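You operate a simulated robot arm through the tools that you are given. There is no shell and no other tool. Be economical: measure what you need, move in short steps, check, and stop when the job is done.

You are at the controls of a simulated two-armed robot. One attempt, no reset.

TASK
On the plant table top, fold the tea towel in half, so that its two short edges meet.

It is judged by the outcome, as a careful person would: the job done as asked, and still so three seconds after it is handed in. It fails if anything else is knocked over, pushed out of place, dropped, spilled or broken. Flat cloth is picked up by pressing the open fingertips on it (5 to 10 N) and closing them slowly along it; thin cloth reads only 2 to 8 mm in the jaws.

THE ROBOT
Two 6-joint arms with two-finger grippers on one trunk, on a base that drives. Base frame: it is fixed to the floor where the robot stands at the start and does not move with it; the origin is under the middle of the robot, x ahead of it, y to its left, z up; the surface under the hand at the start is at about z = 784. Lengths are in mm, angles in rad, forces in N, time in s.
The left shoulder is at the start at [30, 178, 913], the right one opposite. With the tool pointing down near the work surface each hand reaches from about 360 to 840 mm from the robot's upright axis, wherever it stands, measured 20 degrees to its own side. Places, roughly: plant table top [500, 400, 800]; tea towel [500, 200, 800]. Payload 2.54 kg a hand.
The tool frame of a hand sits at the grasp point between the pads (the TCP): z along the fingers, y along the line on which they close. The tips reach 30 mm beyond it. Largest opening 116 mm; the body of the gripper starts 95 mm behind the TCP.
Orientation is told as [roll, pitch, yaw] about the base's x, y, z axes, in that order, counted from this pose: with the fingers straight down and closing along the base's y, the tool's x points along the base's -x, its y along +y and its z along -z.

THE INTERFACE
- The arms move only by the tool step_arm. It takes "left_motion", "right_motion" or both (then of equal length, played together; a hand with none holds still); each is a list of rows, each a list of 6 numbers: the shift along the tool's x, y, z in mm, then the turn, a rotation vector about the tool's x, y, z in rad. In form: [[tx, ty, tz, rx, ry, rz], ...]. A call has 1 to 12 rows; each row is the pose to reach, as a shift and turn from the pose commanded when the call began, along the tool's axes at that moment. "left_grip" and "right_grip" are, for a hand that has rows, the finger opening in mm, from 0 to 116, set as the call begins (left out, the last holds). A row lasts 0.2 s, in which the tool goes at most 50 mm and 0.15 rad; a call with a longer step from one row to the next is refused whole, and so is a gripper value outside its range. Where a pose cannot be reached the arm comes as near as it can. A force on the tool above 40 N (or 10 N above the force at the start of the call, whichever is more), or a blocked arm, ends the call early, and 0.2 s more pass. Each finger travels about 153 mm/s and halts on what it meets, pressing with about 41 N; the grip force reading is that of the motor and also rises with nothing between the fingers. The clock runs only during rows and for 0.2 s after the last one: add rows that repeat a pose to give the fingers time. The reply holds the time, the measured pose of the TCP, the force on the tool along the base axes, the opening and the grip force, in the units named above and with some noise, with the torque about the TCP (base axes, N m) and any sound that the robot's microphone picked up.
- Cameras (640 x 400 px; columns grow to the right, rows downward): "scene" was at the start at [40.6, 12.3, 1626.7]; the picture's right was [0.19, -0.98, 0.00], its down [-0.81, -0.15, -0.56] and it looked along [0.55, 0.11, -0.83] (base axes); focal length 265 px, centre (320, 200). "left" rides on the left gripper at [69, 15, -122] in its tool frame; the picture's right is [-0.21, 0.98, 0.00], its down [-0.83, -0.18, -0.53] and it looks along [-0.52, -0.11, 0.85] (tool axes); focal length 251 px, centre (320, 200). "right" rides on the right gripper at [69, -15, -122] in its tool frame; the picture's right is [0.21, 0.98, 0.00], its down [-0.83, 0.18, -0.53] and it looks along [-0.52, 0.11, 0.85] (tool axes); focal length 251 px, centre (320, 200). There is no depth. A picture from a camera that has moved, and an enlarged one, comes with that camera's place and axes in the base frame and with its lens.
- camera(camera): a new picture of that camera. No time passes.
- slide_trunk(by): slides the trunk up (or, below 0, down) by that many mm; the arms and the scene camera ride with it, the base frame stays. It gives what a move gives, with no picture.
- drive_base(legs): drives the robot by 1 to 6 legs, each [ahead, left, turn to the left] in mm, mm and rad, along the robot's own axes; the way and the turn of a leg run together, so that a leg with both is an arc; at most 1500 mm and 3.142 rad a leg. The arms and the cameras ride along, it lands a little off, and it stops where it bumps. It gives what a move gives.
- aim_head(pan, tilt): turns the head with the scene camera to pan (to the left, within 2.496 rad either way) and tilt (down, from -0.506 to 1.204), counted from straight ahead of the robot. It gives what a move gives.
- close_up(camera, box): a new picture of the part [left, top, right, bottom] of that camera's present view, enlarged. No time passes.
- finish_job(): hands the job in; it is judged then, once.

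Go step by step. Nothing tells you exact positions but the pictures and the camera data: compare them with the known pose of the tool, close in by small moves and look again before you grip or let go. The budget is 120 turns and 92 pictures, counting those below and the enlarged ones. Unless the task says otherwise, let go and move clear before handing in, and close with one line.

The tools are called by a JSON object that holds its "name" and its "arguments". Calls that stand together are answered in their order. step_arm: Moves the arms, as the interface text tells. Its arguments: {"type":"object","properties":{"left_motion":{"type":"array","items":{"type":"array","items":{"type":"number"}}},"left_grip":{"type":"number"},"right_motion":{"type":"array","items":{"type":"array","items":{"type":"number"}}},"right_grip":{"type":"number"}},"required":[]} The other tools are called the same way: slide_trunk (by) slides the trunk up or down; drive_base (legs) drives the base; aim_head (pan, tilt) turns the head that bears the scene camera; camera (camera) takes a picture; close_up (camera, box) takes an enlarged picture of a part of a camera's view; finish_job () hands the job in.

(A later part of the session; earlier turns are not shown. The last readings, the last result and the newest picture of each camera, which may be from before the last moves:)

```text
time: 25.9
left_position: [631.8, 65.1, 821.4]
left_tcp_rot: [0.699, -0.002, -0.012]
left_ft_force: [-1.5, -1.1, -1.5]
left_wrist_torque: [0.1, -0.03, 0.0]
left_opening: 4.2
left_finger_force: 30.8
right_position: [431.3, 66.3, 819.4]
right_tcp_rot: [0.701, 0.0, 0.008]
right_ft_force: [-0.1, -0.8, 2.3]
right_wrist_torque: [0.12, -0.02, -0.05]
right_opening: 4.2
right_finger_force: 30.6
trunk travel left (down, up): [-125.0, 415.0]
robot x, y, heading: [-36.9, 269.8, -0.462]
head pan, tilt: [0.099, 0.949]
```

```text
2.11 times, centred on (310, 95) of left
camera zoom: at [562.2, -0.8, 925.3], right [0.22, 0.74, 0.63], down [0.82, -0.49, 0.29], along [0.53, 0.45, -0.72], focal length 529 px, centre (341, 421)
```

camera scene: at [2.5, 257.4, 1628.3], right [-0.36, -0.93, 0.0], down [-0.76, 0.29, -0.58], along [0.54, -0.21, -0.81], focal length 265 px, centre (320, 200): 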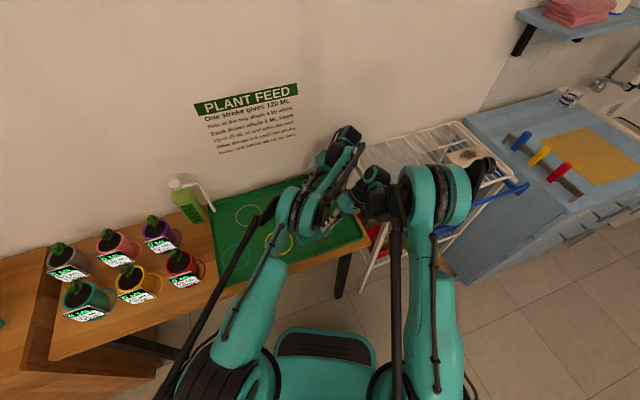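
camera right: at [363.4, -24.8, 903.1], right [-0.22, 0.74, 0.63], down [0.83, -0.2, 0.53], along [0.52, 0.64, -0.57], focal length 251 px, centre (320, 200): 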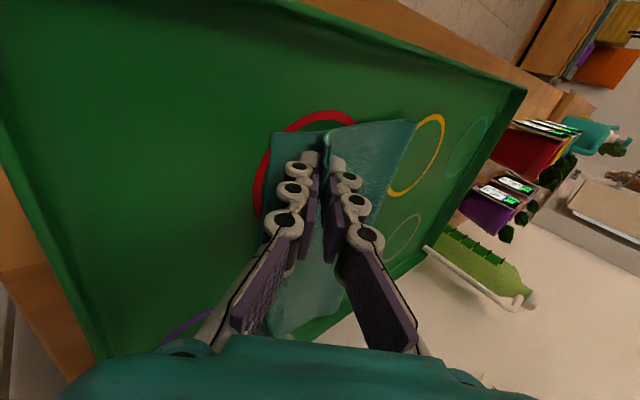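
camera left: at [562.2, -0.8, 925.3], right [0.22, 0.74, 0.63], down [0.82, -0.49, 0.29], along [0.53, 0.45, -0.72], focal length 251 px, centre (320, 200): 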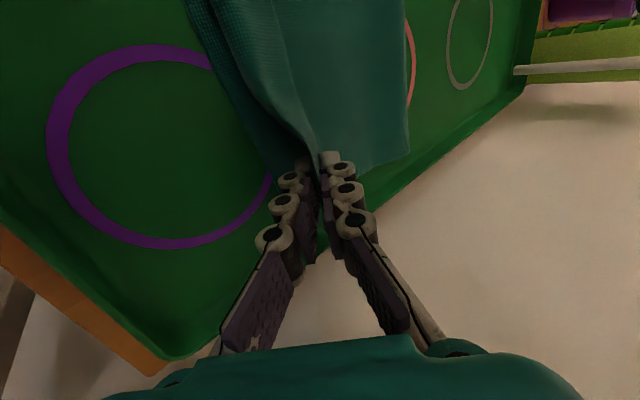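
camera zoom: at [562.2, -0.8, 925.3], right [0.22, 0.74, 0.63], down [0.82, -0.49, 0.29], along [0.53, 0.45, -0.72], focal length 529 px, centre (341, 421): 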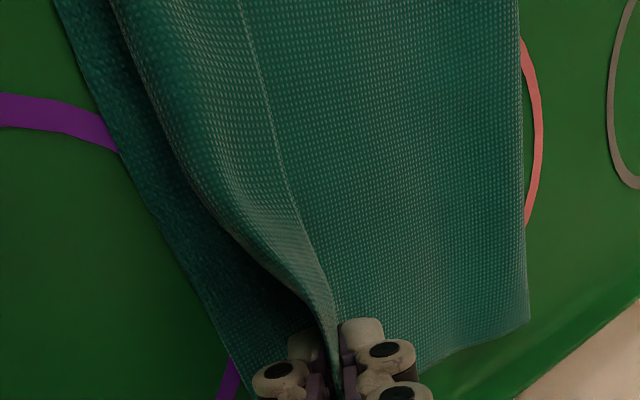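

The flap is laid over and the edge drapes outward nicely. I open gradually and retreat back along the fingers.

{"name": "step_arm", "arguments": {"left_motion": [[0, 1, 0, 0, 0, 0], [0, 2, -1, 0, 0, 0], [0, 2, -1, 0, 0, 0]], "right_motion": [[0, 1, 0, 0, 0, 0], [0, 2, -1, 0, 0, 0], [0, 2, -1, 0, 0, 0]], "left_grip": 16, "right_grip": 16}}

{"name": "close_up", "arguments": {"camera": "right", "box": [240, 90, 440, 215]}}

{"name": "close_up", "arguments": {"camera": "left", "box": [180, 0, 440, 190]}}

```text
time: 26.8
left_position: [631.9, 65.4, 823.7]
left_tcp_rot: [0.701, 0.0, -0.012]
left_ft_force: [0.5, -0.5, -0.1]
left_wrist_torque: [-0.03, 0.0, -0.01]
left_opening: 16.2
left_finger_force: 0.1
right_position: [432.8, 65.6, 821.7]
right_tcp_rot: [0.7, -0.001, 0.007]
right_ft_force: [0.3, -0.2, -0.2]
right_wrist_torque: [0.01, 0.02, 0.0]
right_opening: 15.8
right_finger_force: 0.1
trunk travel left (down, up): [-125.0, 415.0]
robot x, y, heading: [-40.6, 269.8, -0.468]
head pan, tilt: [0.099, 0.949]
```

```text
3.20 times, centred on (340, 152) of right
camera zoom: at [364.7, -23.9, 905.0], right [-0.22, 0.75, 0.63], down [0.83, -0.2, 0.53], along [0.52, 0.64, -0.57], focal length 805 px, centre (256, 352)
```

zoom: 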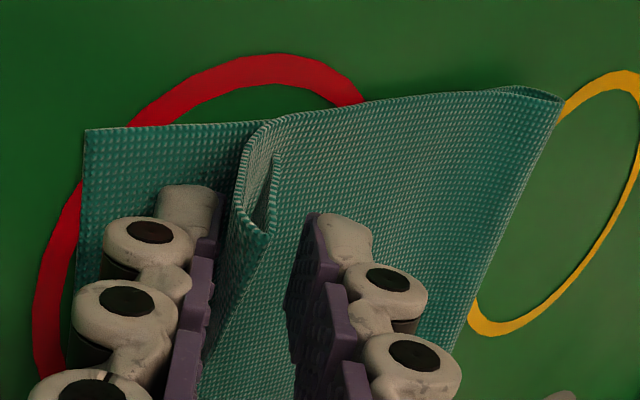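

```text
2.11 times, centred on (310, 95) of left
camera zoom: at [563.1, -0.3, 927.0], right [0.22, 0.74, 0.63], down [0.82, -0.49, 0.29], along [0.53, 0.45, -0.72], focal length 529 px, centre (341, 421)
```

zoom: 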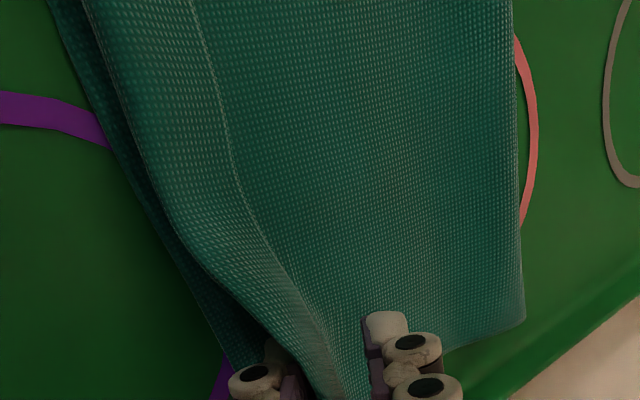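

Released. I back the hands out along the fingers and look at the result.

{"name": "step_arm", "arguments": {"left_motion": [[0, 0, -10, 0, 0, 0], [0, 0, -25, 0, 0, 0], [0, 0, -45, 0, 0, 0], [0, 0, -75, 0, 0, 0], [0, 0, -105, 0, 0, 0], [0, 0, -105, 0, 0, 0]], "right_motion": [[0, 0, -10, 0, 0, 0], [0, 0, -25, 0, 0, 0], [0, 0, -45, 0, 0, 0], [0, 0, -75, 0, 0, 0], [0, 0, -105, 0, 0, 0], [0, 0, -105, 0, 0, 0]]}}

{"name": "camera", "arguments": {"camera": "right"}}

{"name": "camera", "arguments": {"camera": "left"}}

```text
time: 28.1
left_position: [621.8, 17.0, 903.3]
left_tcp_rot: [0.677, -0.017, -0.026]
left_ft_force: [-0.5, 0.0, -0.4]
left_wrist_torque: [-0.01, 0.01, 0.0]
left_opening: 15.7
left_finger_force: 0.1
left hand out of reach, approached as far as the arm can: row 3, 4, 5, 6
right_position: [435.8, -2.8, 901.7]
right_tcp_rot: [0.7, -0.001, 0.009]
right_ft_force: [0.4, 0.2, 0.2]
right_wrist_torque: [0.02, -0.02, 0.02]
right_opening: 16.1
right_finger_force: 0.0
trunk travel left (down, up): [-125.0, 415.0]
robot x, y, heading: [-37.4, 272.7, -0.466]
head pan, tilt: [0.099, 0.949]
```

```text
54 pictures are left
camera right: at [367.0, -92.8, 986.2], right [-0.22, 0.75, 0.63], down [0.83, -0.2, 0.52], along [0.52, 0.64, -0.57], focal length 251 px, centre (320, 200)
```

right: 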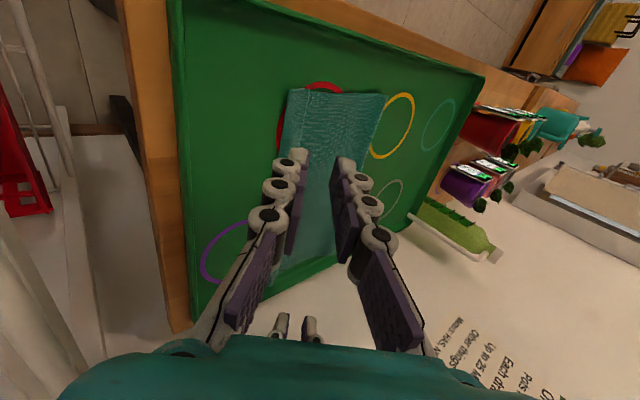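

```text
53 pictures are left
camera left: at [550.2, -46.3, 1007.5], right [0.22, 0.76, 0.62], down [0.81, -0.5, 0.32], along [0.54, 0.43, -0.72], focal length 251 px, centre (320, 200)
```

left: 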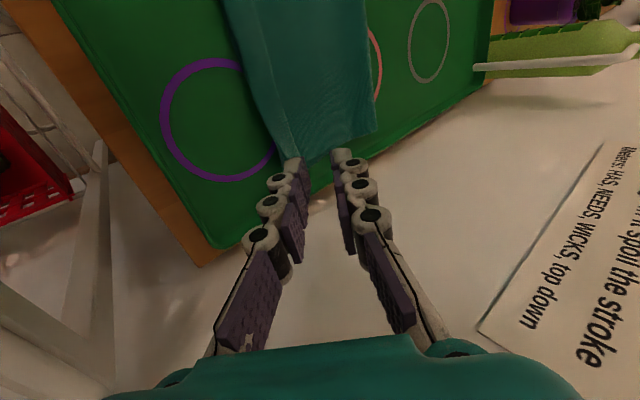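

The edges seem to have flopped flat. I raise the hands clear and straighten them for a better view.

{"name": "step_arm", "arguments": {"left_motion": [[0, 15, -18, 0.12, 0, 0], [0, 30, -36, 0.24, 0, 0], [0, 45, -54, 0.36, 0, 0], [0, 60, -72, 0.48, 0, 0], [0, 77, -92, 0.6, 0, 0], [0, 77, -92, 0.69, 0, 0], [0, 77, -92, 0.69, 0, 0]], "right_motion": [[0, 15, -18, 0.12, 0, 0], [0, 30, -36, 0.24, 0, 0], [0, 45, -54, 0.36, 0, 0], [0, 60, -72, 0.48, 0, 0], [0, 77, -92, 0.6, 0, 0], [0, 77, -92, 0.7, 0, 0], [0, 77, -92, 0.7, 0, 0]]}}

{"name": "camera", "arguments": {"camera": "right"}}

{"name": "camera", "arguments": {"camera": "left"}}

{"name": "close_up", "arguments": {"camera": "scene", "box": [200, 140, 400, 280]}}

```text
time: 29.8
left_position: [623.6, 15.9, 1024.6]
left_tcp_rot: [0.009, 0.001, -0.012]
left_ft_force: [0.7, -0.1, 0.5]
left_wrist_torque: [-0.02, -0.02, 0.04]
left_opening: 16.0
left_finger_force: 0.1
right_position: [433.8, -2.7, 1021.0]
right_tcp_rot: [-0.002, -0.002, 0.006]
right_ft_force: [-0.7, -0.3, -0.1]
right_wrist_torque: [0.06, -0.02, 0.01]
right_opening: 16.1
right_finger_force: 0.1
trunk travel left (down, up): [-125.0, 415.0]
robot x, y, heading: [-39.0, 271.3, -0.467]
head pan, tilt: [0.099, 0.949]
```

```text
52 pictures are left
camera right: at [365.0, -18.0, 1142.7], right [-0.22, 0.98, 0.0], down [0.82, 0.19, 0.53], along [0.52, 0.12, -0.85], focal length 251 px, centre (320, 200)
```

right: 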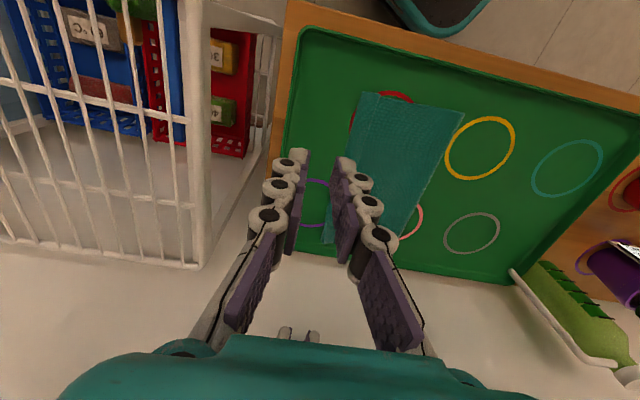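

```text
51 pictures are left
camera left: at [554.1, 30.6, 1147.0], right [0.23, 0.97, 0.01], down [0.82, -0.2, 0.53], along [0.52, -0.11, -0.85], focal length 251 px, centre (320, 200)
```

left: 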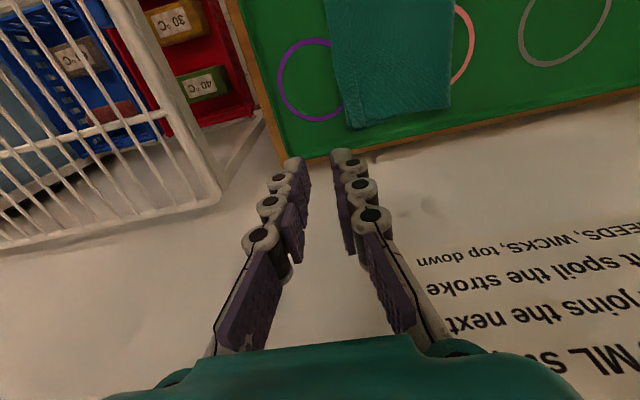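

```text
2.86 times, centred on (300, 210) of scene
camera zoom: at [2.8, 256.6, 1628.2], right [-0.36, -0.93, 0.0], down [-0.76, 0.29, -0.58], along [0.54, -0.21, -0.81], focal length 756 px, centre (377, 171)
```

zoom: 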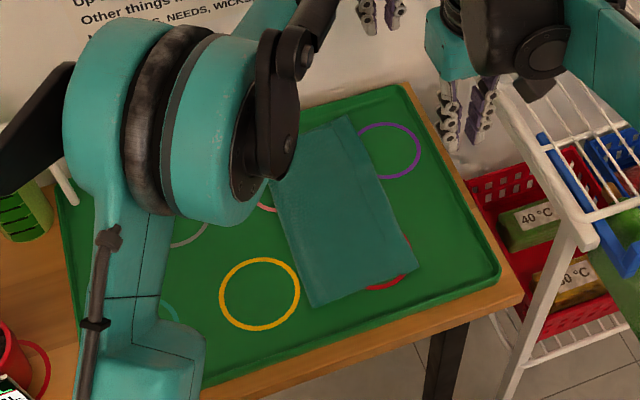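

The towel is now half-size and lies flat. I'll enlarge the free edges to check that they meet.

{"name": "close_up", "arguments": {"camera": "scene", "box": [275, 170, 355, 255]}}

{"name": "close_up", "arguments": {"camera": "right", "box": [310, 80, 480, 260]}}

{"name": "close_up", "arguments": {"camera": "left", "box": [270, 0, 470, 140]}}

```text
4.71 times, centred on (315, 212) of scene
camera zoom: at [2.8, 256.6, 1628.2], right [-0.36, -0.93, 0.0], down [-0.76, 0.29, -0.58], along [0.54, -0.21, -0.81], focal length 1245 px, centre (344, 141)
```

zoom: 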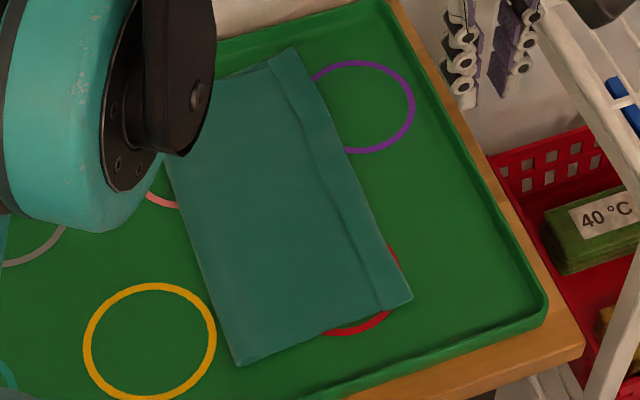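

```text
2.22 times, centred on (395, 170) of right
camera zoom: at [365.0, -18.0, 1142.7], right [-0.22, 0.98, 0.0], down [0.82, 0.19, 0.53], along [0.52, 0.12, -0.85], focal length 559 px, centre (153, 267)
```

zoom: 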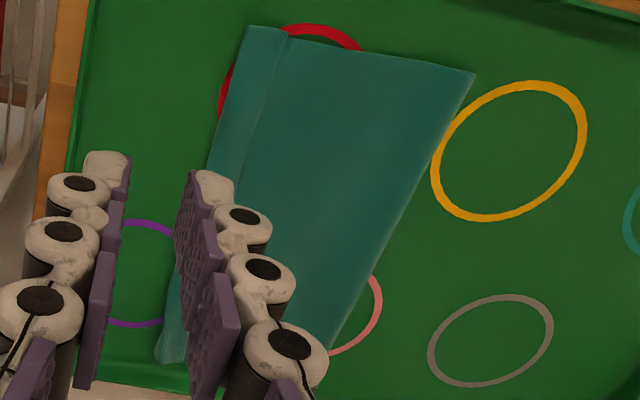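

```text
2.86 times, centred on (370, 70) of left
camera zoom: at [554.1, 30.6, 1147.0], right [0.23, 0.97, 0.01], down [0.82, -0.2, 0.53], along [0.52, -0.11, -0.85], focal length 718 px, centre (177, 571)
```

zoom: 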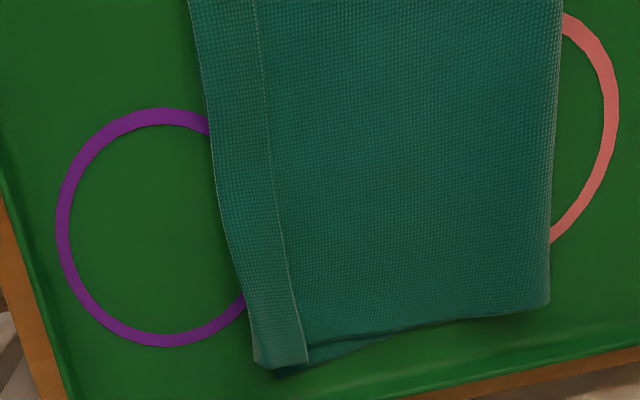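

A strip about 25 mm wide runs along the free edge. It could be a crease, a turned-back hem or an uncovered lower layer, so I'll clear the right hand and bring the left camera closer.

{"name": "step_arm", "arguments": {"right_motion": [[0, -20, -40, 0, 0, 0], [20, -40, -70, 0, 0, 0], [50, -70, -90, 0, 0, 0], [80, -100, -90, 0, 0, 0], [100, -120, -90, 0, 0, 0], [100, -120, -90, 0, 0, 0]]}}

{"name": "step_arm", "arguments": {"left_motion": [[30, 8, 20, 0, 0, 0], [65, 16, 40, 0, 0, 0], [100, 24, 65, 0, 0, 0], [130, 32, 85, 0, 0, 0], [155, 40, 100, 0, 0, 0], [155, 40, 100, 0, 0, 0]]}}

{"name": "camera", "arguments": {"camera": "left"}}

```text
time: 31.1
left_position: [621.7, 16.4, 1023.3]
left_tcp_rot: [0.01, 0.0, -0.012]
left_ft_force: [0.4, -0.5, 0.7]
left_wrist_torque: [0.02, -0.05, 0.03]
left_opening: 16.3
left_finger_force: 0.1
right_position: [333.6, -125.8, 1110.1]
right_tcp_rot: [0.001, 0.001, 0.005]
right_ft_force: [1.0, 1.2, -1.1]
right_wrist_torque: [0.02, 0.02, 0.01]
right_opening: 16.0
right_finger_force: 0.0
trunk travel left (down, up): [-125.0, 415.0]
robot x, y, heading: [-40.4, 274.7, -0.465]
head pan, tilt: [0.099, 0.949]
```

```text
time: 32.5
left_position: [466.7, 59.9, 923.4]
left_tcp_rot: [0.007, -0.001, -0.013]
left_ft_force: [-0.4, 0.4, 0.3]
left_wrist_torque: [-0.02, 0.01, -0.03]
left_opening: 16.0
left_finger_force: 0.1
right_position: [333.8, -124.9, 1109.1]
right_tcp_rot: [-0.001, 0.0, 0.007]
right_ft_force: [-0.4, -0.3, 0.3]
right_wrist_torque: [0.02, 0.02, -0.02]
right_opening: 16.4
right_finger_force: 0.1
trunk travel left (down, up): [-125.0, 415.0]
robot x, y, heading: [-36.2, 271.7, -0.467]
head pan, tilt: [0.099, 0.949]
```

```text
46 pictures are left
camera left: at [400.3, 74.6, 1046.2], right [0.23, 0.97, 0.01], down [0.82, -0.2, 0.53], along [0.52, -0.11, -0.85], focal length 251 px, centre (320, 200)
```

left: 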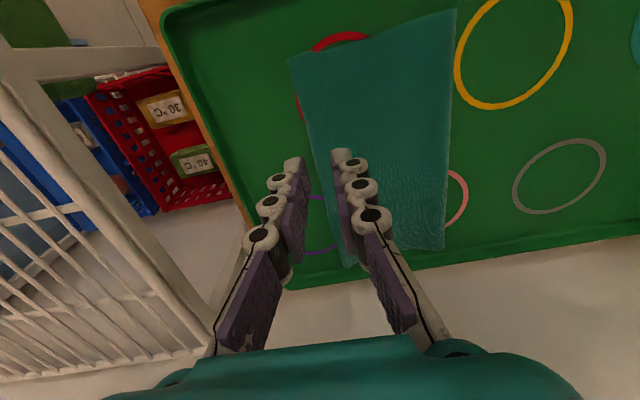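

{"name": "close_up", "arguments": {"camera": "left", "box": [280, 5, 380, 70]}}

{"name": "close_up", "arguments": {"camera": "left", "box": [280, 40, 460, 155]}}

{"name": "close_up", "arguments": {"camera": "scene", "box": [270, 170, 370, 255]}}

```text
6.15 times, centred on (330, 38) of left
camera zoom: at [400.3, 74.6, 1046.2], right [0.23, 0.97, 0.01], down [0.82, -0.2, 0.53], along [0.52, -0.11, -0.85], focal length 1547 px, centre (258, 1200)
```

zoom: 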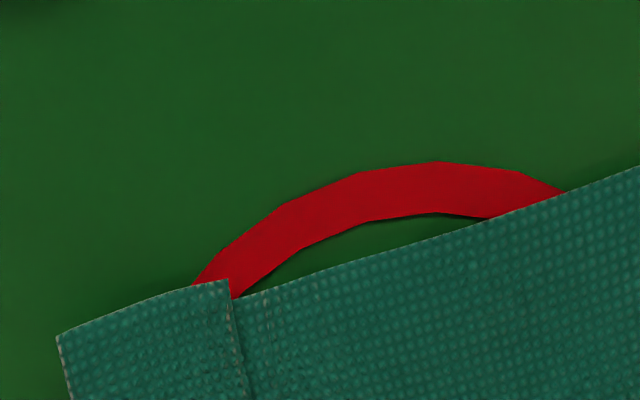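

```text
3.48 times, centred on (370, 98) of left
camera zoom: at [400.3, 74.6, 1046.2], right [0.23, 0.97, 0.01], down [0.82, -0.2, 0.53], along [0.52, -0.11, -0.85], focal length 875 px, centre (146, 556)
```

zoom: 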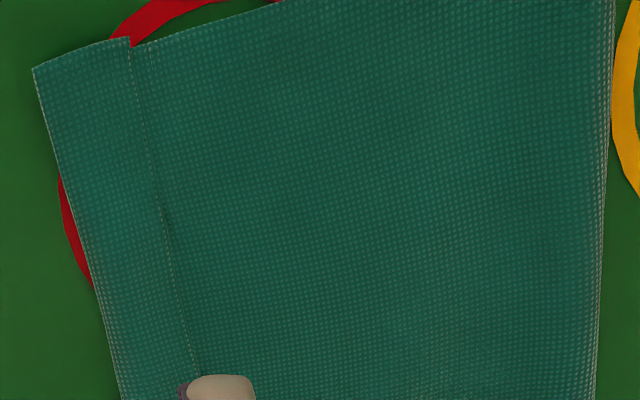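

```text
4.71 times, centred on (320, 212) of scene
camera zoom: at [3.3, 256.9, 1628.2], right [-0.36, -0.93, 0.0], down [-0.76, 0.29, -0.58], along [0.54, -0.21, -0.81], focal length 1245 px, centre (320, 141)
```

zoom: 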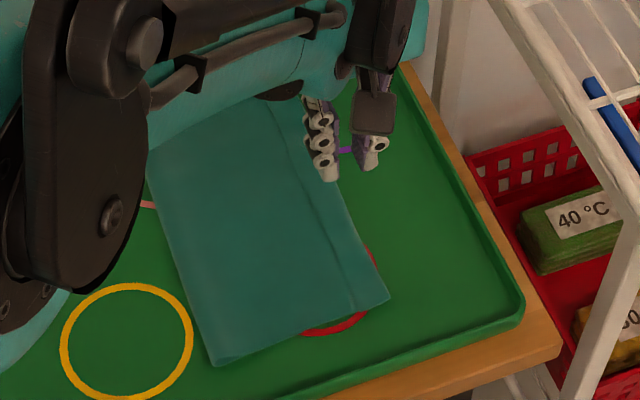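

The near corner shows it clearly: the last 25 mm or so of the flap is doubled back on top like a hem (edge at y≈73, turn at y≈48), so the edges don't meet yet. I'll roll the hem open by dragging lightly outward, then shift the flap. First I move the base further right for reach.

{"name": "drive_base", "arguments": {"legs": [[27, -54, 0]]}}

```text
time: 33.5
left_position: [467.2, -2.3, 922.5]
left_tcp_rot: [0.013, 0.0, -0.012]
left_ft_force: [-0.4, 0.1, -0.1]
left_wrist_torque: [0.08, 0.02, 0.01]
left_opening: 16.2
left_finger_force: 0.1
right_position: [332.4, -188.9, 1109.8]
right_tcp_rot: [0.002, -0.001, 0.008]
right_ft_force: [0.4, -0.3, 0.0]
right_wrist_torque: [0.09, 0.0, 0.0]
right_opening: 16.0
right_finger_force: 0.1
trunk travel left (down, up): [-125.0, 415.0]
robot x, y, heading: [-38.8, 210.9, -0.468]
head pan, tilt: [0.099, 0.949]
```

{"name": "step_arm", "arguments": {"left_motion": [[-30, 15, 0, -0.07, 0, 0], [-60, 30, 10, -0.14, 0, 0], [-92, 45, 20, -0.21, 0, 0], [-123, 60, 40, -0.28, 0, 0], [-153, 75, 60, -0.34, 0, 0], [-153, 75, 72, -0.34, 0, 0]], "left_grip": 0}}

{"name": "step_arm", "arguments": {"right_motion": [[-15, 40, 15, 0, 0, 0], [-30, 80, 30, 0, 0, 0], [-50, 120, 50, 0, 0, 0], [-65, 160, 70, -0.05, 0, 0], [-80, 195, 95, -0.1, 0, 0], [-95, 225, 130, -0.16, 0, 0], [-105, 245, 170, -0.22, 0, 0], [-113, 257, 215, -0.29, 0, 0], [-113, 259, 255, -0.35, 0, 0], [-113, 259, 258, -0.35, 0, 0]], "right_grip": 0}}

{"name": "camera", "arguments": {"camera": "right"}}

{"name": "camera", "arguments": {"camera": "left"}}

```text
time: 34.9
left_position: [624.0, 72.0, 851.4]
left_tcp_rot: [0.351, 0.0, -0.012]
left_ft_force: [-0.5, -0.6, 0.5]
left_wrist_torque: [0.01, -0.01, -0.01]
left_opening: 0.1
left_finger_force: 29.1
right_position: [332.2, -186.8, 1110.2]
right_tcp_rot: [0.0, 0.0, 0.006]
right_ft_force: [0.3, -0.8, 0.7]
right_wrist_torque: [0.02, -0.01, 0.01]
right_opening: 15.9
right_finger_force: 0.1
trunk travel left (down, up): [-125.0, 415.0]
robot x, y, heading: [-38.6, 207.5, -0.465]
head pan, tilt: [0.099, 0.949]
```

```text
time: 37.1
left_position: [622.7, 73.9, 851.7]
left_tcp_rot: [0.349, 0.0, -0.013]
left_ft_force: [0.5, -1.0, 1.6]
left_wrist_torque: [-0.01, -0.03, 0.03]
left_opening: 0.1
left_finger_force: 28.8
right_position: [443.3, 73.7, 852.1]
right_tcp_rot: [0.352, 0.002, 0.007]
right_ft_force: [0.4, 0.6, -0.3]
right_wrist_torque: [0.0, -0.02, -0.01]
right_opening: 0.1
right_finger_force: 28.4
trunk travel left (down, up): [-125.0, 415.0]
robot x, y, heading: [-38.3, 206.3, -0.465]
head pan, tilt: [0.099, 0.949]
```

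```text
42 pictures are left
camera right: at [374.9, 17.5, 961.8], right [-0.22, 0.92, 0.34], down [0.83, -0.01, 0.56], along [0.52, 0.4, -0.76], focal length 251 px, centre (320, 200)
```

right: 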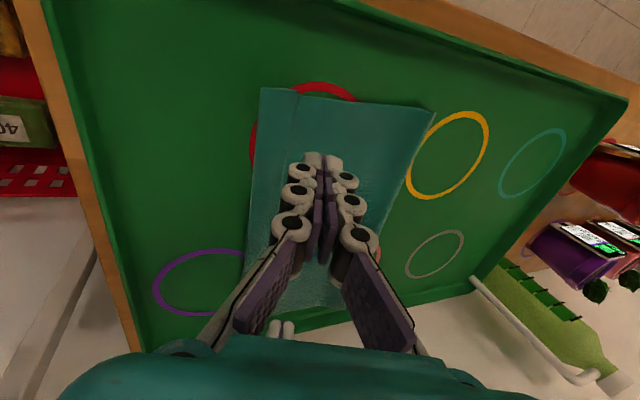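

```text
41 pictures are left
camera left: at [554.5, 46.2, 973.0], right [0.23, 0.91, 0.33], down [0.82, -0.36, 0.44], along [0.52, 0.18, -0.83], focal length 251 px, centre (320, 200)
```

left: 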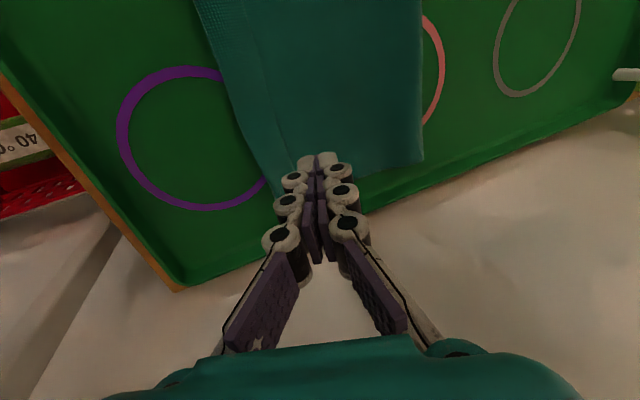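

{"name": "close_up", "arguments": {"camera": "right", "box": [240, 75, 360, 170]}}

{"name": "close_up", "arguments": {"camera": "left", "box": [220, 80, 340, 200]}}

```text
4.21 times, centred on (300, 122) of right
camera zoom: at [374.9, 17.5, 961.8], right [-0.22, 0.92, 0.34], down [0.83, -0.01, 0.56], along [0.52, 0.4, -0.76], focal length 1059 px, centre (404, 526)
```

zoom: 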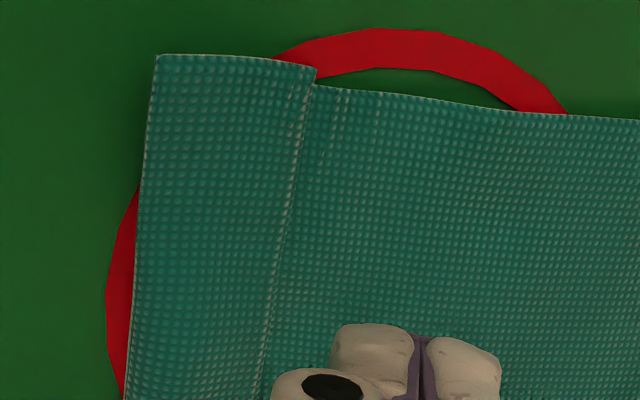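

```text
3.33 times, centred on (280, 140) of left
camera zoom: at [554.5, 46.2, 973.0], right [0.23, 0.91, 0.33], down [0.82, -0.36, 0.44], along [0.52, 0.18, -0.83], focal length 838 px, centre (453, 400)
```

zoom: 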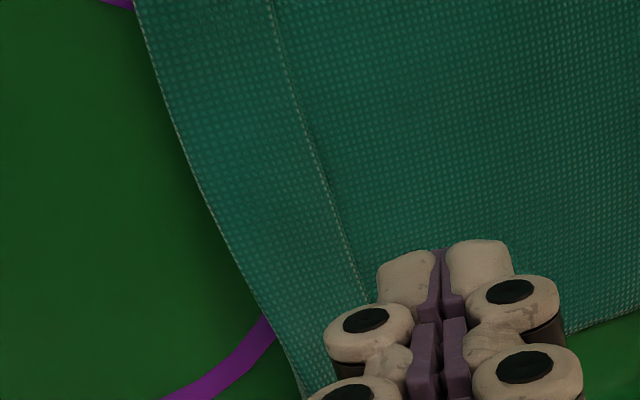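

The hem line is confirmed at y≈73 with its turn at y≈48. I lower the closed fingertips onto the hem just inside its edge.

{"name": "step_arm", "arguments": {"left_motion": [[0, -5, 9, 0, 0, 0], [0, -10, 18, 0, 0, 0], [0, -14, 26, 0, 0, 0], [0, -14, 26, 0, 0, 0]], "right_motion": [[0, -5, 9, 0, 0, 0], [0, -10, 18, 0, 0, 0], [0, -14, 26, 0, 0, 0], [0, -14, 26, 0, 0, 0]]}}

{"name": "step_arm", "arguments": {"left_motion": [[0, -0.4, 1, 0, 0, 0], [0, -0.7, 2, 0, 0, 0], [0, -0.7, 2, 0, 0, 0]], "right_motion": [[0, -0.4, 1, 0, 0, 0], [0, -0.7, 2, 0, 0, 0], [0, -0.7, 2, 0, 0, 0]]}}

```text
time: 38.1
left_position: [621.8, 69.0, 824.5]
left_tcp_rot: [0.352, 0.001, -0.011]
left_ft_force: [-0.7, -0.4, -0.6]
left_wrist_torque: [-0.02, 0.0, -0.01]
left_opening: 0.0
left_finger_force: 28.4
right_position: [444.5, 68.7, 823.8]
right_tcp_rot: [0.349, -0.001, 0.007]
right_ft_force: [0.2, 0.0, 0.3]
right_wrist_torque: [0.0, 0.0, -0.01]
right_opening: 0.1
right_finger_force: 28.2
trunk travel left (down, up): [-125.0, 415.0]
robot x, y, heading: [-38.0, 209.7, -0.472]
head pan, tilt: [0.099, 0.949]
```

```text
time: 38.9
left_position: [622.5, 69.3, 821.0]
left_tcp_rot: [0.352, 0.002, -0.013]
left_ft_force: [-0.3, 0.6, 0.6]
left_wrist_torque: [0.01, 0.03, 0.0]
left_opening: 0.3
left_finger_force: 28.5
right_position: [445.2, 70.1, 820.9]
right_tcp_rot: [0.348, 0.0, 0.005]
right_ft_force: [0.4, 0.0, 0.0]
right_wrist_torque: [0.01, -0.01, -0.06]
right_opening: 0.1
right_finger_force: 28.5
trunk travel left (down, up): [-125.0, 415.0]
robot x, y, heading: [-39.1, 213.0, -0.464]
head pan, tilt: [0.099, 0.949]
```

{"name": "step_arm", "arguments": {"left_motion": [[0, -0.4, 1, 0, 0, 0], [0, -0.7, 2, 0, 0, 0], [0, -0.7, 2, 0, 0, 0]], "right_motion": [[0, -0.4, 1, 0, 0, 0], [0, -0.7, 2, 0, 0, 0], [0, -0.7, 2, 0, 0, 0]]}}

```text
time: 39.7
left_position: [621.2, 68.5, 819.4]
left_tcp_rot: [0.351, 0.0, -0.012]
left_ft_force: [0.1, 0.3, -0.7]
left_wrist_torque: [0.01, -0.01, 0.02]
left_opening: 0.1
left_finger_force: 28.7
right_position: [444.4, 69.0, 819.0]
right_tcp_rot: [0.348, 0.0, 0.007]
right_ft_force: [0.4, -0.6, 0.6]
right_wrist_torque: [0.02, 0.01, -0.01]
right_opening: 0.3
right_finger_force: 28.5
trunk travel left (down, up): [-125.0, 415.0]
robot x, y, heading: [-37.4, 209.2, -0.466]
head pan, tilt: [0.099, 0.949]
```

{"name": "step_arm", "arguments": {"left_motion": [[0, -0.3, 1, 0, 0, 0], [0, -0.5, 1.5, 0, 0, 0], [0, -0.5, 1.5, 0, 0, 0]], "right_motion": [[0, -0.3, 1, 0, 0, 0], [0, -0.5, 1.5, 0, 0, 0], [0, -0.5, 1.5, 0, 0, 0]]}}

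```text
time: 40.5
left_position: [621.3, 68.7, 817.8]
left_tcp_rot: [0.351, 0.001, -0.012]
left_ft_force: [0.6, 0.5, -0.1]
left_wrist_torque: [0.02, 0.01, 0.01]
left_opening: 0.3
left_finger_force: 28.8
right_position: [444.7, 68.2, 818.0]
right_tcp_rot: [0.349, 0.0, 0.007]
right_ft_force: [0.0, -0.6, 0.1]
right_wrist_torque: [0.02, -0.02, 0.01]
right_opening: 0.3
right_finger_force: 28.8
trunk travel left (down, up): [-125.0, 415.0]
robot x, y, heading: [-37.0, 208.0, -0.461]
head pan, tilt: [0.099, 0.949]
```

{"name": "step_arm", "arguments": {"left_motion": [[0, -0.3, 1, 0, 0, 0], [0, -0.5, 1.6, 0, 0, 0], [0, -0.5, 1.6, 0, 0, 0]], "right_motion": [[0, -0.3, 1, 0, 0, 0], [0, -0.5, 1.6, 0, 0, 0], [0, -0.5, 1.6, 0, 0, 0]]}}

{"name": "close_up", "arguments": {"camera": "right", "box": [240, 75, 400, 200]}}

```text
time: 41.3
left_position: [621.5, 68.0, 815.4]
left_tcp_rot: [0.351, -0.001, -0.011]
left_ft_force: [-0.9, 0.5, 0.5]
left_wrist_torque: [0.01, -0.03, 0.0]
left_opening: 0.0
left_finger_force: 28.4
right_position: [445.1, 68.0, 815.4]
right_tcp_rot: [0.349, -0.001, 0.007]
right_ft_force: [-0.3, 0.4, 0.8]
right_wrist_torque: [-0.03, 0.02, 0.01]
right_opening: 0.0
right_finger_force: 28.7
trunk travel left (down, up): [-125.0, 415.0]
robot x, y, heading: [-37.1, 211.8, -0.465]
head pan, tilt: [0.099, 0.949]
```

```text
3.20 times, centred on (320, 138) of right
camera zoom: at [376.4, 13.2, 925.6], right [-0.22, 0.92, 0.33], down [0.83, -0.01, 0.56], along [0.52, 0.4, -0.76], focal length 805 px, centre (320, 400)
```

zoom: 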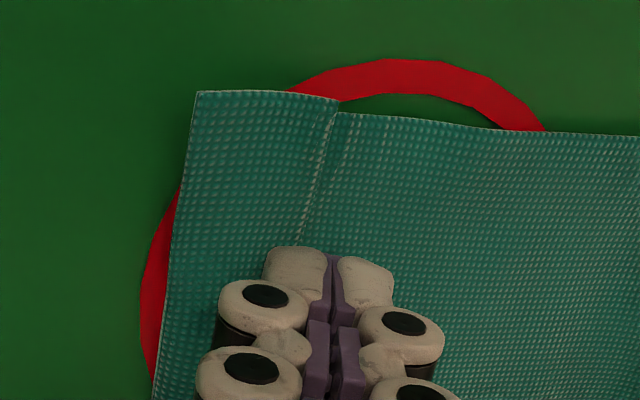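

Still no contact: the finger tips are rounded, so they touch further along. I shift 5 mm inward and go on down.

{"name": "step_arm", "arguments": {"left_motion": [[0, -4, -2, 0, 0, 0], [0, -4.9, -1, 0, 0, 0], [0, -5.2, -0.3, 0, 0, 0], [0, -5.2, -0.3, 0, 0, 0]], "right_motion": [[0, -4, -2, 0, 0, 0], [0, -4.9, -1, 0, 0, 0], [0, -5.2, -0.3, 0, 0, 0], [0, -5.2, -0.3, 0, 0, 0]]}}

{"name": "step_arm", "arguments": {"left_motion": [[0, -0.3, 0.8, 0, 0, 0], [0, -0.3, 0.8, 0, 0, 0]], "right_motion": [[0, -0.3, 0.8, 0, 0, 0], [0, -0.3, 0.8, 0, 0, 0]]}}

```text
time: 42.3
left_position: [621.2, 64.0, 814.7]
left_tcp_rot: [0.351, -0.003, -0.012]
left_ft_force: [2.6, -1.2, 12.3]
left_wrist_torque: [0.01, -0.07, -0.04]
left_opening: 0.0
left_finger_force: 28.1
right_position: [444.0, 65.0, 815.9]
right_tcp_rot: [0.349, -0.001, 0.008]
right_ft_force: [1.0, 0.6, 3.6]
right_wrist_torque: [-0.04, -0.04, -0.01]
right_opening: 0.3
right_finger_force: 27.9
trunk travel left (down, up): [-125.0, 415.0]
robot x, y, heading: [-35.6, 209.7, -0.468]
head pan, tilt: [0.099, 0.949]
```

```text
time: 42.9
left_position: [621.1, 64.4, 814.7]
left_tcp_rot: [0.349, -0.002, -0.012]
left_ft_force: [3.0, -1.3, 15.7]
left_wrist_torque: [-0.04, -0.06, -0.02]
left_opening: 0.0
left_finger_force: 28.6
right_position: [443.2, 65.5, 814.0]
right_tcp_rot: [0.349, -0.002, 0.008]
right_ft_force: [3.7, 0.2, 15.4]
right_wrist_torque: [0.03, -0.13, -0.03]
right_opening: 0.0
right_finger_force: 29.1
trunk travel left (down, up): [-125.0, 415.0]
robot x, y, heading: [-37.0, 211.1, -0.468]
head pan, tilt: [0.099, 0.949]
```

In contact now, though somewhat hard. I ease off 0.8 mm and drag both hands outward slowly.

{"name": "step_arm", "arguments": {"left_motion": [[0, 0.27, -0.75, 0, 0, 0], [0, -4.4, -2.5, 0, 0, 0], [0, -9.1, -4.2, 0, 0, 0], [0, -13.8, -5.9, 0, 0, 0], [0, -18.5, -7.6, 0, 0, 0], [0, -23.2, -9.3, 0, 0, 0]], "right_motion": [[0, 0.27, -0.75, 0, 0, 0], [0, -4.4, -2.5, 0, 0, 0], [0, -9.1, -4.2, 0, 0, 0], [0, -13.8, -5.9, 0, 0, 0], [0, -18.5, -7.6, 0, 0, 0], [0, -23.2, -9.3, 0, 0, 0]]}}

{"name": "close_up", "arguments": {"camera": "right", "box": [240, 75, 400, 200]}}

{"name": "close_up", "arguments": {"camera": "left", "box": [180, 0, 440, 200]}}

```text
time: 44.3
left_position: [621.7, 39.2, 814.8]
left_tcp_rot: [0.35, -0.002, -0.012]
left_ft_force: [0.4, 3.3, 12.3]
left_wrist_torque: [0.1, 0.0, 0.0]
left_opening: 0.0
left_finger_force: 28.4
right_position: [444.5, 40.4, 814.9]
right_tcp_rot: [0.348, -0.001, 0.008]
right_ft_force: [0.5, 1.4, 7.5]
right_wrist_torque: [0.07, 0.0, 0.0]
right_opening: 0.1
right_finger_force: 28.3
trunk travel left (down, up): [-125.0, 415.0]
robot x, y, heading: [-34.8, 207.9, -0.469]
head pan, tilt: [0.099, 0.949]
```

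```text
3.20 times, centred on (320, 138) of right
camera zoom: at [375.7, -16.1, 924.7], right [-0.22, 0.92, 0.33], down [0.83, -0.01, 0.56], along [0.52, 0.4, -0.75], focal length 805 px, centre (320, 400)
```

zoom: 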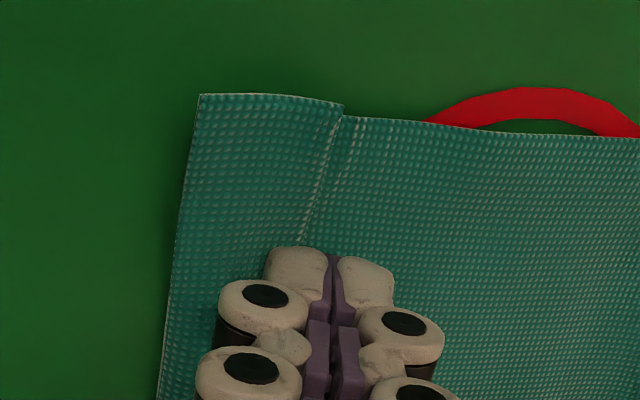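

```text
2.00 times, centred on (310, 100) of left
camera zoom: at [552.0, 11.9, 935.4], right [0.23, 0.91, 0.33], down [0.82, -0.36, 0.44], along [0.52, 0.18, -0.83], focal length 503 px, centre (340, 400)
```

zoom: 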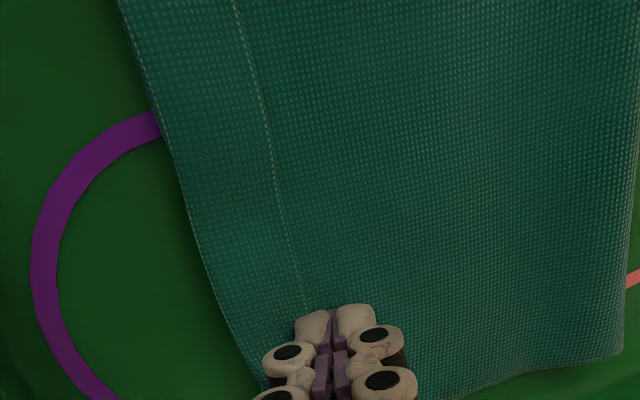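

The whole towel slid on the tray by about 25 mm and the hem stayed folded. I'll anchor the towel with the left hand and drag the hem with the right.

{"name": "step_arm", "arguments": {"left_motion": [[0, 7, -19, 0, 0, 0], [0, 14, -38, 0.05, 0, 0], [10, 47, -26, 0.15, 0, 0], [22, 79, -14, 0.25, 0, 0], [22, 79, -14, 0.35, 0, 0], [22, 73, 5, 0.35, 0, 0], [22, 67, 21, 0.35, 0, 0], [22, 67, 21, 0.35, 0, 0]]}}

{"name": "step_arm", "arguments": {"left_motion": [[0, 0, 1, 0, 0, 0], [0, 0, 2, 0, 0, 0], [0, 0, 2.5, 0, 0, 0]]}}

```text
time: 46.1
left_position: [600.1, 111.3, 818.2]
left_tcp_rot: [0.001, -0.003, -0.013]
left_ft_force: [-0.2, 0.0, -0.7]
left_wrist_torque: [-0.02, 0.01, 0.0]
left_opening: 0.1
left_finger_force: 29.5
right_position: [444.2, 39.2, 814.0]
right_tcp_rot: [0.351, 0.001, 0.009]
right_ft_force: [-1.4, -0.6, 16.2]
right_wrist_torque: [0.02, 0.0, -0.01]
right_opening: 0.0
right_finger_force: 28.4
trunk travel left (down, up): [-125.0, 415.0]
robot x, y, heading: [-38.7, 210.4, -0.469]
head pan, tilt: [0.099, 0.949]
```

```text
time: 46.9
left_position: [599.8, 108.8, 815.9]
left_tcp_rot: [-0.001, 0.001, -0.014]
left_ft_force: [-0.2, 0.2, 0.3]
left_wrist_torque: [-0.03, 0.02, 0.03]
left_opening: 0.1
left_finger_force: 28.4
right_position: [445.0, 39.5, 815.1]
right_tcp_rot: [0.349, -0.001, 0.007]
right_ft_force: [-0.6, 0.3, 16.8]
right_wrist_torque: [0.04, 0.03, 0.0]
right_opening: 0.0
right_finger_force: 29.1
trunk travel left (down, up): [-125.0, 415.0]
robot x, y, heading: [-41.2, 206.3, -0.467]
head pan, tilt: [0.099, 0.949]
```

{"name": "step_arm", "arguments": {"left_motion": [[0, 0, 1, 0, 0, 0], [0, 0, 2, 0, 0, 0], [0, 0, 2.5, 0, 0, 0]], "right_motion": [[0, 0.3, -0.9, 0, 0, 0], [0, 0.3, -0.9, 0, 0, 0], [0, 0.3, -0.9, 0, 0, 0]]}}

```text
time: 47.7
left_position: [600.1, 109.0, 813.6]
left_tcp_rot: [0.0, -0.002, -0.012]
left_ft_force: [1.4, -0.8, 11.4]
left_wrist_torque: [-0.05, -0.02, 0.0]
left_opening: 0.0
left_finger_force: 28.7
right_position: [443.8, 39.7, 815.3]
right_tcp_rot: [0.35, 0.0, 0.007]
right_ft_force: [-0.1, 1.3, 0.9]
right_wrist_torque: [0.0, -0.01, 0.03]
right_opening: 0.0
right_finger_force: 28.7
trunk travel left (down, up): [-125.0, 415.0]
robot x, y, heading: [-39.5, 211.7, -0.466]
head pan, tilt: [0.099, 0.949]
```

{"name": "step_arm", "arguments": {"left_motion": [[0, 0, 0.8, 0, 0, 0], [0, 0, 0.8, 0, 0, 0], [0, 0, 0.8, 0, 0, 0], [0, 0, 0.8, 0, 0, 0], [0, 0, 0.8, 0, 0, 0], [0, 0, 0.8, 0, 0, 0], [0, 0, 0.8, 0, 0, 0], [0, 0, 0.8, 0, 0, 0]], "right_motion": [[0, -0.1, 0.35, 0, 0, 0], [0, -4, -1.1, 0, 0, 0], [0, -8, -2.6, 0, 0, 0], [0, -12, -4, 0, 0, 0], [0, -16, -5.5, 0, 0, 0], [0, -20, -6.9, 0, 0, 0], [0, -24, -8.4, 0, 0, 0], [0, -28, -9.8, 0, 0, 0]]}}

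{"name": "close_up", "arguments": {"camera": "right", "box": [240, 65, 440, 200]}}

```text
time: 49.5
left_position: [599.2, 109.5, 814.5]
left_tcp_rot: [0.001, 0.001, -0.013]
left_ft_force: [6.9, 0.5, 33.6]
left_wrist_torque: [-0.01, -0.18, -0.03]
left_opening: 0.0
left_finger_force: 28.5
right_position: [444.3, 10.6, 815.7]
right_tcp_rot: [0.349, -0.001, 0.007]
right_ft_force: [1.2, 1.1, 2.1]
right_wrist_torque: [0.05, 0.0, 0.01]
right_opening: 0.1
right_finger_force: 28.4
trunk travel left (down, up): [-125.0, 415.0]
robot x, y, heading: [-36.4, 208.9, -0.466]
head pan, tilt: [0.099, 0.949]
```

```text
2.96 times, centred on (340, 132) of right
camera zoom: at [374.3, -45.5, 925.4], right [-0.22, 0.92, 0.33], down [0.82, -0.01, 0.57], along [0.52, 0.4, -0.75], focal length 745 px, centre (261, 400)
```

zoom: 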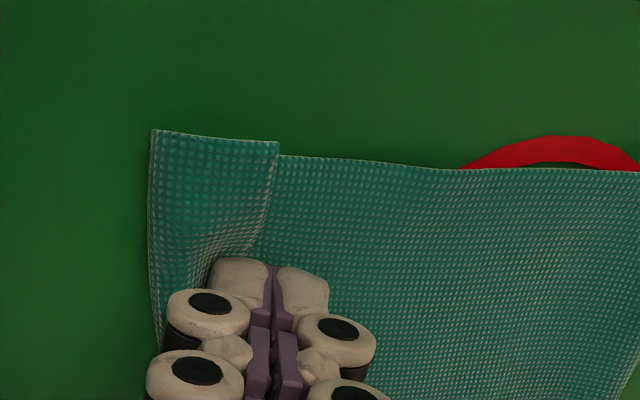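

The hem is starting to roll outward at the finger. I keep dragging.

{"name": "step_arm", "arguments": {"right_motion": [[0, -4, -1.4, 0, 0, 0], [0, -8, -2.9, 0, 0, 0], [0, -12, -4.2, 0, 0, 0], [0, -16, -5.6, 0, 0, 0], [0, -20, -7, 0, 0, 0], [0, -24, -8.4, 0, 0, 0]]}}

{"name": "close_up", "arguments": {"camera": "right", "box": [220, 65, 440, 215]}}

{"name": "close_up", "arguments": {"camera": "left", "box": [80, 0, 480, 250]}}

```text
time: 50.9
left_position: [598.7, 109.8, 813.0]
left_tcp_rot: [0.0, -0.002, -0.012]
left_ft_force: [2.8, -1.8, 29.8]
left_wrist_torque: [-0.03, -0.09, 0.02]
left_opening: 0.1
left_finger_force: 28.6
right_position: [443.3, -15.0, 815.3]
right_tcp_rot: [0.35, -0.003, 0.006]
right_ft_force: [2.0, 3.8, 7.4]
right_wrist_torque: [0.07, -0.04, 0.05]
right_opening: 0.1
right_finger_force: 29.2
trunk travel left (down, up): [-125.0, 415.0]
robot x, y, heading: [-39.6, 215.0, -0.466]
head pan, tilt: [0.099, 0.949]
```

```text
2.67 times, centred on (330, 140) of right
camera zoom: at [374.4, -71.1, 924.9], right [-0.22, 0.92, 0.33], down [0.82, -0.01, 0.57], along [0.52, 0.4, -0.75], focal length 670 px, centre (293, 360)
```

zoom: 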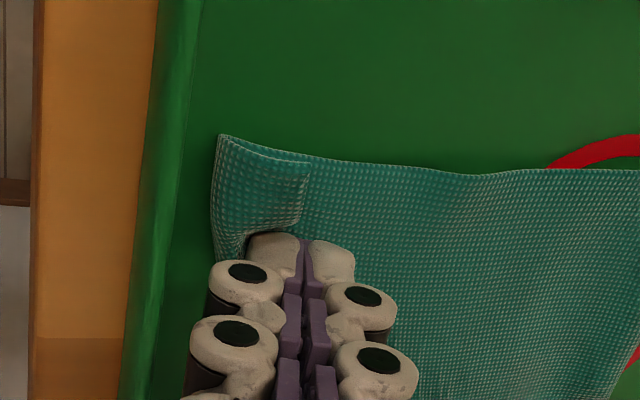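

```text
1.60 times, centred on (280, 125) of left
camera zoom: at [530.7, 125.3, 935.7], right [0.23, 0.97, 0.0], down [0.82, -0.19, 0.54], along [0.52, -0.12, -0.84], focal length 402 px, centre (384, 320)
```

zoom: 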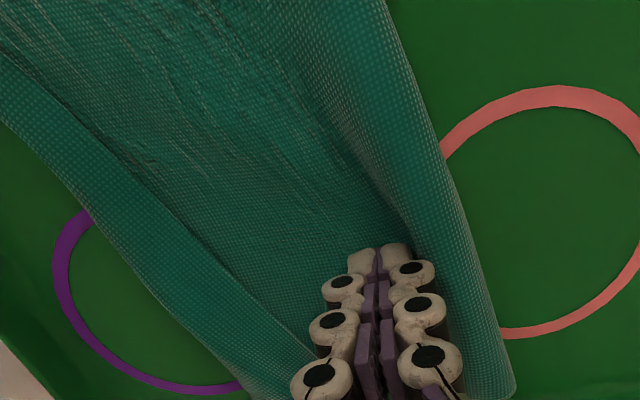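

Dragging twists the towel, so I'll stop that. A cleaner way is to open the towel flat again, pinch it along its midline at both ends, lift so that both halves hang together, and lay it down sideways; that way no hem can form. First I lift off and look.

{"name": "step_arm", "arguments": {"left_motion": [[0, 0, -30, 0, 0, 0], [0, 0, -70, 0, 0, 0], [0, 0, -110, 0, 0, 0], [0, 0, -150, 0, 0, 0], [0, 0, -150, 0, 0, 0], [0, 0, -150, 0, 0, 0]], "right_motion": [[0, 10, -28, 0, 0, 0], [0, 24, -66, 0, 0, 0], [0, 37, -103, 0.1, 0, 0], [0, 51, -141, 0.2, 0, 0], [40, 51, -141, 0.35, 0, 0], [40, 51, -141, 0.35, 0, 0]]}}

{"name": "camera", "arguments": {"camera": "right"}}

{"name": "camera", "arguments": {"camera": "left"}}

{"name": "close_up", "arguments": {"camera": "scene", "box": [220, 130, 420, 270]}}

```text
time: 52.3
left_position: [603.2, 107.6, 962.0]
left_tcp_rot: [0.0, -0.001, -0.013]
left_ft_force: [0.0, -0.1, 0.5]
left_wrist_torque: [0.0, 0.03, 0.03]
left_opening: 0.0
left_finger_force: 28.7
right_position: [406.3, -16.8, 962.4]
right_tcp_rot: [-0.002, 0.001, 0.007]
right_ft_force: [0.2, 0.8, 0.2]
right_wrist_torque: [-0.01, 0.0, -0.01]
right_opening: 0.2
right_finger_force: 28.6
trunk travel left (down, up): [-125.0, 415.0]
robot x, y, heading: [-38.3, 212.0, -0.469]
head pan, tilt: [0.099, 0.949]
```

```text
32 pictures are left
camera right: at [336.9, -31.4, 1085.2], right [-0.22, 0.98, 0.0], down [0.82, 0.19, 0.53], along [0.52, 0.12, -0.85], focal length 251 px, centre (320, 200)
```

right: 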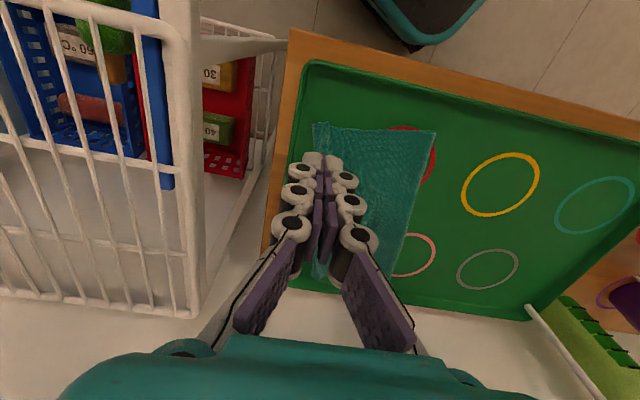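

```text
31 pictures are left
camera left: at [534.6, 123.8, 1084.2], right [0.23, 0.97, 0.0], down [0.82, -0.19, 0.53], along [0.52, -0.12, -0.85], focal length 251 px, centre (320, 200)
```

left: 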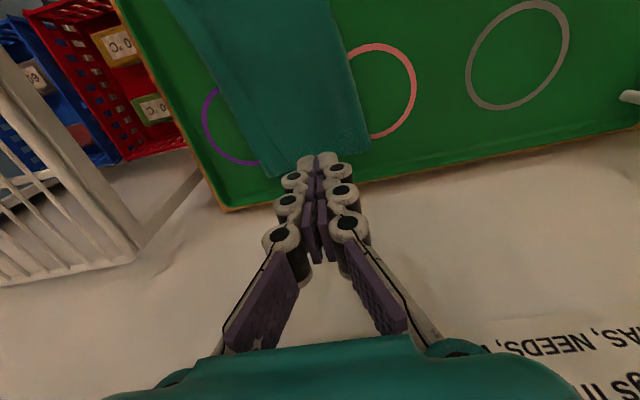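

```text
2.86 times, centred on (320, 200) of scene
camera zoom: at [4.2, 195.4, 1628.1], right [-0.36, -0.93, 0.0], down [-0.76, 0.29, -0.58], along [0.54, -0.21, -0.81], focal length 756 px, centre (320, 200)
```

zoom: 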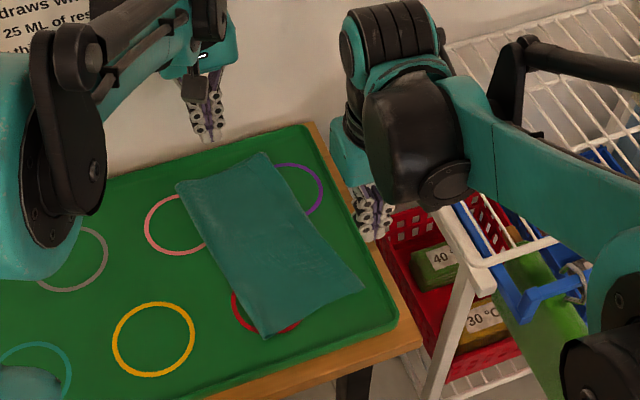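

{"name": "close_up", "arguments": {"camera": "scene", "box": [272, 180, 352, 250]}}

{"name": "close_up", "arguments": {"camera": "right", "box": [290, 110, 450, 240]}}

```text
5.71 times, centred on (312, 215) of scene
camera zoom: at [4.2, 195.4, 1628.1], right [-0.36, -0.93, 0.0], down [-0.76, 0.29, -0.58], along [0.54, -0.21, -0.81], focal length 1512 px, centre (366, 114)
```

zoom: 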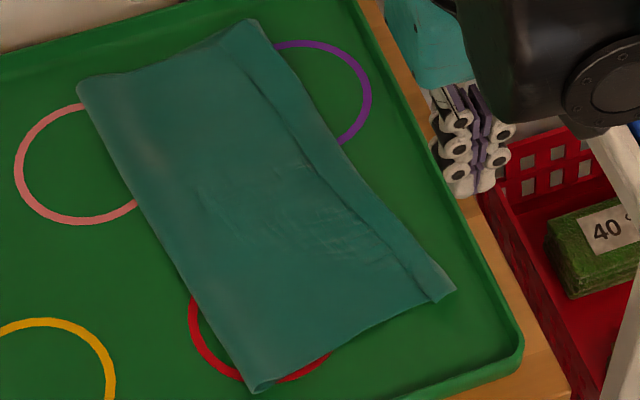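

```text
3.08 times, centred on (370, 175) of right
camera zoom: at [336.9, -31.4, 1085.2], right [-0.22, 0.98, 0.0], down [0.82, 0.19, 0.53], along [0.52, 0.12, -0.85], focal length 774 px, centre (166, 277)
```

zoom: 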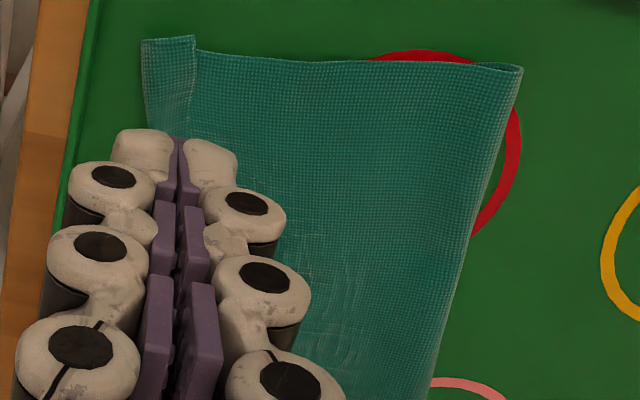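

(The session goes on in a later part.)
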